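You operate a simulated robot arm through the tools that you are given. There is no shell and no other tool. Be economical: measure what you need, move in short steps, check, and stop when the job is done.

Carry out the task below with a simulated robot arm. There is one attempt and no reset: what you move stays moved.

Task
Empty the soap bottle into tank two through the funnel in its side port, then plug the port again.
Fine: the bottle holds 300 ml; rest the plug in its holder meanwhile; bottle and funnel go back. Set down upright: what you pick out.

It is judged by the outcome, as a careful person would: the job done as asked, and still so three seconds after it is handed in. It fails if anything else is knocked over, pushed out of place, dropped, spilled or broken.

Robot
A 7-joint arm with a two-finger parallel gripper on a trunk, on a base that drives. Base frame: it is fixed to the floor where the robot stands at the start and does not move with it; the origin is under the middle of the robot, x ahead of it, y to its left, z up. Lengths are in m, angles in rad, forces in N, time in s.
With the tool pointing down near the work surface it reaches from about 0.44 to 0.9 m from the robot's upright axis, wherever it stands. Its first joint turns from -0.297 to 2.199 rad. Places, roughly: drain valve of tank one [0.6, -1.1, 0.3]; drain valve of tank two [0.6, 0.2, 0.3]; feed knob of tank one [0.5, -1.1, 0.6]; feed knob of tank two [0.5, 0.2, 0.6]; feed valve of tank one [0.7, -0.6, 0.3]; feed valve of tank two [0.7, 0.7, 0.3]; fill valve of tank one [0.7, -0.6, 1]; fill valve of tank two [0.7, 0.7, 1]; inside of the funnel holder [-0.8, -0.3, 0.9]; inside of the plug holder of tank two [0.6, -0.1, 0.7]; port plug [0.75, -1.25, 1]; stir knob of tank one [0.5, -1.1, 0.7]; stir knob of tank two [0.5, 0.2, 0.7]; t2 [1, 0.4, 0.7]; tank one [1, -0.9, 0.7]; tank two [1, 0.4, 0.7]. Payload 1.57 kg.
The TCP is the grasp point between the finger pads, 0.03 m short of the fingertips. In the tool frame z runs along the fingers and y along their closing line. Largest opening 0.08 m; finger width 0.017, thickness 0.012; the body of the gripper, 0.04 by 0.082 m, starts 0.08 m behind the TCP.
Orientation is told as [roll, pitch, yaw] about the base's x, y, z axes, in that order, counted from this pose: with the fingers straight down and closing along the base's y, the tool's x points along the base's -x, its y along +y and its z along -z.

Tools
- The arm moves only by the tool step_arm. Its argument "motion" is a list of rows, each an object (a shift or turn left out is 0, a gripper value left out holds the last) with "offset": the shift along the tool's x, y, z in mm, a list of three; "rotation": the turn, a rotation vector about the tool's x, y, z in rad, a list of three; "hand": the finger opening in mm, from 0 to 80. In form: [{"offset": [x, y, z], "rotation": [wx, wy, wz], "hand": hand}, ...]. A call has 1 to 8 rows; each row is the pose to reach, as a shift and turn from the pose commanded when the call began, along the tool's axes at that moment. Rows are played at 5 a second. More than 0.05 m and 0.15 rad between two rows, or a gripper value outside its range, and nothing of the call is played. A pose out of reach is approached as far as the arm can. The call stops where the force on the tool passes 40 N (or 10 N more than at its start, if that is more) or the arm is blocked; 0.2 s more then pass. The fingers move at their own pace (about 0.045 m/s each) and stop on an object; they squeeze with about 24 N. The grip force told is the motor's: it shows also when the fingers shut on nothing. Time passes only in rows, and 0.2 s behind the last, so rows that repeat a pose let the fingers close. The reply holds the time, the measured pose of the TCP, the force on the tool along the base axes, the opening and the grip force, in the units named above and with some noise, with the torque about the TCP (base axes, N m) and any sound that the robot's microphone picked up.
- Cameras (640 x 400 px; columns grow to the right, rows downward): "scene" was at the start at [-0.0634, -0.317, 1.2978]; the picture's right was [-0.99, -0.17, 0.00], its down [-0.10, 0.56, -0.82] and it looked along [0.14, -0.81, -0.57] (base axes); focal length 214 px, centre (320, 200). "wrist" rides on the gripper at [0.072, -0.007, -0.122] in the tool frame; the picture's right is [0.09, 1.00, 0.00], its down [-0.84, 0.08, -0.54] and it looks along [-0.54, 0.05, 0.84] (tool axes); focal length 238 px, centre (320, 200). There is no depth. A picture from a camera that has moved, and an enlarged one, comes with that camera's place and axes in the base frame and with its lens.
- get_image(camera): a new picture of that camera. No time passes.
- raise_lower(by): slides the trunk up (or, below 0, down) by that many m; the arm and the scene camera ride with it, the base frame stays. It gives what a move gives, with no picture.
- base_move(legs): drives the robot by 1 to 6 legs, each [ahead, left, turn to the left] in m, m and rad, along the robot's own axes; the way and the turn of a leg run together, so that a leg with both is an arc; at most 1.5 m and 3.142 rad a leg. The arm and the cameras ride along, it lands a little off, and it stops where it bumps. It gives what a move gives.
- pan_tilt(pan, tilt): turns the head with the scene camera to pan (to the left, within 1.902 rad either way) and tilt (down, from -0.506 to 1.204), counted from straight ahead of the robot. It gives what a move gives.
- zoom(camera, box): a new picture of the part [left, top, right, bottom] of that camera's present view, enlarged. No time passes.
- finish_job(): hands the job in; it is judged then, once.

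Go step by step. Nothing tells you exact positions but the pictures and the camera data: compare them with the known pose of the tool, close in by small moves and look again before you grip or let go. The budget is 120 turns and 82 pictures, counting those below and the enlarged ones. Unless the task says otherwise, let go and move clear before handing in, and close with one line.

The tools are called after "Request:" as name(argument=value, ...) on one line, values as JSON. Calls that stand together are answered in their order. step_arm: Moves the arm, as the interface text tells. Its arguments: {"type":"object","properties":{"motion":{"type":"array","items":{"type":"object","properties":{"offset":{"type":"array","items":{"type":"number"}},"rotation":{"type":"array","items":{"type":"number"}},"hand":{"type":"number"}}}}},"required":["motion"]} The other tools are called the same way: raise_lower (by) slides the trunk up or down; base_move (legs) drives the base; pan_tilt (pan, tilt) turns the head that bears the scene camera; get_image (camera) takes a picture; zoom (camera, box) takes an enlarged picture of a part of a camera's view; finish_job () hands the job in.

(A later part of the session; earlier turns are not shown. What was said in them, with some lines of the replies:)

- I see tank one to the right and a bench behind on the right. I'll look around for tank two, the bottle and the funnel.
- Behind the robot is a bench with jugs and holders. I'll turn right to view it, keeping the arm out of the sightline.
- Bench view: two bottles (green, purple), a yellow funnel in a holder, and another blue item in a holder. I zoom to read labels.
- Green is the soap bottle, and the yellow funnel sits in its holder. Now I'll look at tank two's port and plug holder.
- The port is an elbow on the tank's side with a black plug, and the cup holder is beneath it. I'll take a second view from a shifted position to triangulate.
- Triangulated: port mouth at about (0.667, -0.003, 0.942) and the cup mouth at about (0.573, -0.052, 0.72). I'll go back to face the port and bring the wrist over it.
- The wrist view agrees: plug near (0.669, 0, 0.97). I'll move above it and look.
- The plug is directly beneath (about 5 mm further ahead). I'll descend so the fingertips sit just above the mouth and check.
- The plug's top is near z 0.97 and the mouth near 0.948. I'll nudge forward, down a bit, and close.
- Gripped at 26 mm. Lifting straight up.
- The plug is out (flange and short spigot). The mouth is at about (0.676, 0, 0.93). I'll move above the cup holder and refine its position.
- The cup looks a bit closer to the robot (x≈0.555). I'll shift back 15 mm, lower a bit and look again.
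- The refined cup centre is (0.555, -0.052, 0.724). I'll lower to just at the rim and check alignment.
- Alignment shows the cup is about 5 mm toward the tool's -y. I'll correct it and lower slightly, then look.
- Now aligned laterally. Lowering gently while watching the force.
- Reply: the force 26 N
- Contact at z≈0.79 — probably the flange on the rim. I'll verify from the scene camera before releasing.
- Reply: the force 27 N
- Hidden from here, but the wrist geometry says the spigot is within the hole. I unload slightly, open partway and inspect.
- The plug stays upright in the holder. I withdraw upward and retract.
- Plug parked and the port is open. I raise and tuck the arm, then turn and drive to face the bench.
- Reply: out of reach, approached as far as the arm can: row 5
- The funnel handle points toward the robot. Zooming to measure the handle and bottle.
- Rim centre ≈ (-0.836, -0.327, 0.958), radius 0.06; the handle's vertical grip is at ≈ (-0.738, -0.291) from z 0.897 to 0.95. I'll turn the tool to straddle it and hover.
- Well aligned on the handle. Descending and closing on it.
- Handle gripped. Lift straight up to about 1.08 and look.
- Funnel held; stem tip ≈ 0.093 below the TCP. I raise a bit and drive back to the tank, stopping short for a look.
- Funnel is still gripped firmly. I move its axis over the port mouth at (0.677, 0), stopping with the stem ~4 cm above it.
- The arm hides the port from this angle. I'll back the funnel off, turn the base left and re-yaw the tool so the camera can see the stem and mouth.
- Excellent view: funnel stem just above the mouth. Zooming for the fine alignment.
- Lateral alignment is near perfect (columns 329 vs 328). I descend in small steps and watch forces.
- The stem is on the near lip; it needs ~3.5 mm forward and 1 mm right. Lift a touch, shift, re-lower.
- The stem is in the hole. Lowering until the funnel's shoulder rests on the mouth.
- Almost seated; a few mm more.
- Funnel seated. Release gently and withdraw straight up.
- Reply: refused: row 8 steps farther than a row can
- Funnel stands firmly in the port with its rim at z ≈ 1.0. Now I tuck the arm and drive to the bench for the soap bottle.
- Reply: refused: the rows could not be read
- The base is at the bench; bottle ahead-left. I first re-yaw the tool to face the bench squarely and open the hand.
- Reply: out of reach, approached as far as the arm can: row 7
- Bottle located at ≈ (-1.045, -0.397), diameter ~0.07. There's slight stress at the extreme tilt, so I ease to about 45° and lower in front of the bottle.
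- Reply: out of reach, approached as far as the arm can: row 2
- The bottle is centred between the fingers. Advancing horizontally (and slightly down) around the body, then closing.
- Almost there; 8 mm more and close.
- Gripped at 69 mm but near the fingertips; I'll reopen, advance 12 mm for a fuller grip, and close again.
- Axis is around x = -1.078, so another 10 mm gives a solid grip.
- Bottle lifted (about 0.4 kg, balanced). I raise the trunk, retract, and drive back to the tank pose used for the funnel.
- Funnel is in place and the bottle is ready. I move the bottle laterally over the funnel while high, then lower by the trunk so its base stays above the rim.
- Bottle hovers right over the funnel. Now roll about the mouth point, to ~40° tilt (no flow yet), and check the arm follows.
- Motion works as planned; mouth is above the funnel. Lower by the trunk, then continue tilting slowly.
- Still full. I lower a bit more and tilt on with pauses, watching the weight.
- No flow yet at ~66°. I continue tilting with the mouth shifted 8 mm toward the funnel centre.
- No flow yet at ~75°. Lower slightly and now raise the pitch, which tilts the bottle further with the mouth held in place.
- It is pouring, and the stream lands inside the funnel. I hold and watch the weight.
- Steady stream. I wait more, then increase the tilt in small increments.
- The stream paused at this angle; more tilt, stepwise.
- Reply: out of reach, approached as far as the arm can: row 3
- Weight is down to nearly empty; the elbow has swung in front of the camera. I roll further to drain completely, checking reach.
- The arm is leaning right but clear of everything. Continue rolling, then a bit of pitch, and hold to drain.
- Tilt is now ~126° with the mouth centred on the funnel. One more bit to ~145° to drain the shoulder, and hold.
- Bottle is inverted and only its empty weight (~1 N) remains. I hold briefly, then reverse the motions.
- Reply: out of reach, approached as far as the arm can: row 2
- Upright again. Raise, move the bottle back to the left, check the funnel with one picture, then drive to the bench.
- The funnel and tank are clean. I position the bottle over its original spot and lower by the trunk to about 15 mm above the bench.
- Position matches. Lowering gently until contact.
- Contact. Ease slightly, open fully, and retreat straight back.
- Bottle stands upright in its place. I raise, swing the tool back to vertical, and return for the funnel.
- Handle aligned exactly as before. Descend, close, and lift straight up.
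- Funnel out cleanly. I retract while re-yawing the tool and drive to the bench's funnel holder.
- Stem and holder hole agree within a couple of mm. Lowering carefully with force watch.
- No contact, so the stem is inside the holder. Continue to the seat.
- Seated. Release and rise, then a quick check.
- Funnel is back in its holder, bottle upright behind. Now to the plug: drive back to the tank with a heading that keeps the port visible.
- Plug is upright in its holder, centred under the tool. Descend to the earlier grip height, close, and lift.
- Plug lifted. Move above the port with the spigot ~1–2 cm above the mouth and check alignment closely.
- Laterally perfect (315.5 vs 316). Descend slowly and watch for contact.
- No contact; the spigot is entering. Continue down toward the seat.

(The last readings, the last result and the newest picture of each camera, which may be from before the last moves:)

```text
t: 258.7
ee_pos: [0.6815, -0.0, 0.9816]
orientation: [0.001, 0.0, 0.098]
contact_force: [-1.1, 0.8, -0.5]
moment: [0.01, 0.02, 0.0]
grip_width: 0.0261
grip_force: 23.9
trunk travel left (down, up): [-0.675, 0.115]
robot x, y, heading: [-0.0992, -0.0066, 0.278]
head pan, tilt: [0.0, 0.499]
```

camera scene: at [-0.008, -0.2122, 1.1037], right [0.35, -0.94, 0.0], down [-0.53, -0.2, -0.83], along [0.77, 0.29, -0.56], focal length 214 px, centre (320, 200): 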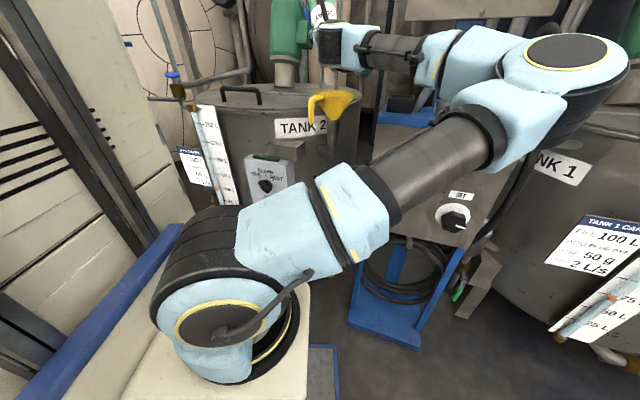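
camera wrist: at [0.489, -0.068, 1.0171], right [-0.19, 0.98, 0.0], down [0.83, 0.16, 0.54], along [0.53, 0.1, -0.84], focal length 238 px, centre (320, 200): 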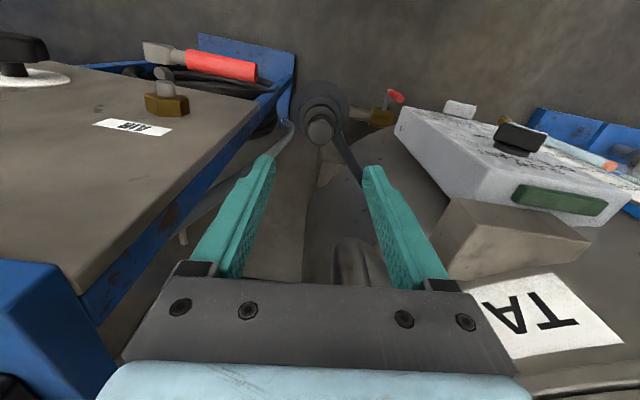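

Request:
step_arm(motion=[{"offset": [0, 0, 1.5]}, {"offset": [0, 0, 3]}, {"offset": [0, 0, 4]}])

Request:
zoom(camera="scene", box=[290, 160, 340, 210])

```text
t: 259.5
ee_pos: [0.6799, -0.0006, 0.9808]
orientation: [0.0, 0.0, 0.097]
contact_force: [-3.1, 0.5, 23.2]
moment: [-0.04, 0.4, 0.02]
grip_width: 0.0264
grip_force: 24.1
trunk travel left (down, up): [-0.675, 0.115]
robot x, y, heading: [-0.1033, -0.0047, 0.278]
head pan, tilt: [0.0, 0.499]
```

```text
8.00 times, centred on (315, 185) of scene
camera zoom: at [-0.0285, -0.2253, 1.3083], right [0.27, -0.96, 0.0], down [-0.46, -0.13, -0.88], along [0.84, 0.24, -0.48], focal length 1716 px, centre (360, 320)
```

zoom: 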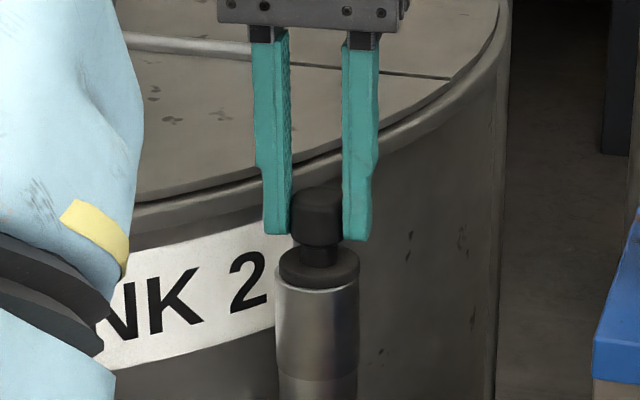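

The plug's flange sits flush on the mouth. Ease off, release and withdraw upward and back.

Request:
step_arm(motion=[{"offset": [0, 0, -1.5]}, {"offset": [0, 0, -1.5], "hand": 36}, {"offset": [0, 0, -1.5], "hand": 60}, {"offset": [0, 0, -15], "hand": 60}, {"offset": [0, 0, -55], "hand": 60}, {"offset": [0, 0, -100], "hand": 60}, {"offset": [15, 0, -140], "hand": 60}, {"offset": [50, 0, -170], "hand": 60}])

Request:
zoom(camera="scene", box=[250, 120, 390, 280])

```text
t: 261.3
ee_pos: [0.6326, -0.0061, 1.1479]
orientation: [-0.001, 0.001, 0.099]
contact_force: [0.2, -0.2, 0.1]
moment: [-0.02, 0.02, -0.01]
grip_width: 0.0599
grip_force: 0.0
trunk travel left (down, up): [-0.675, 0.115]
robot x, y, heading: [-0.1057, -0.0055, 0.276]
head pan, tilt: [0.0, 0.499]
```

```text
2.50 times, centred on (320, 200) of scene
camera zoom: at [-0.0267, -0.2252, 1.3077], right [0.27, -0.96, 0.0], down [-0.46, -0.13, -0.88], along [0.84, 0.24, -0.48], focal length 536 px, centre (320, 200)
```

zoom: 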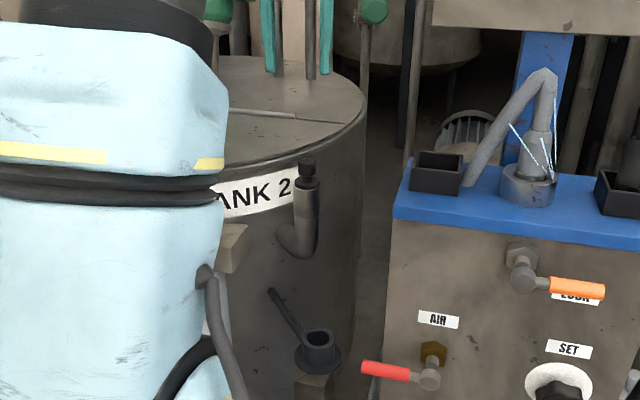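

The port is plugged, its holder is empty, and the bottle and funnel are back in place with the arm clear. I'm handing the job in.

Request:
finish_job()

```text
The job is handed in.
```

I emptied the soap bottle into tank two through the funnel and plugged the port again. The bottle stands upright in its old spot on the bench, the funnel is back in its holder, and I saw no spills.
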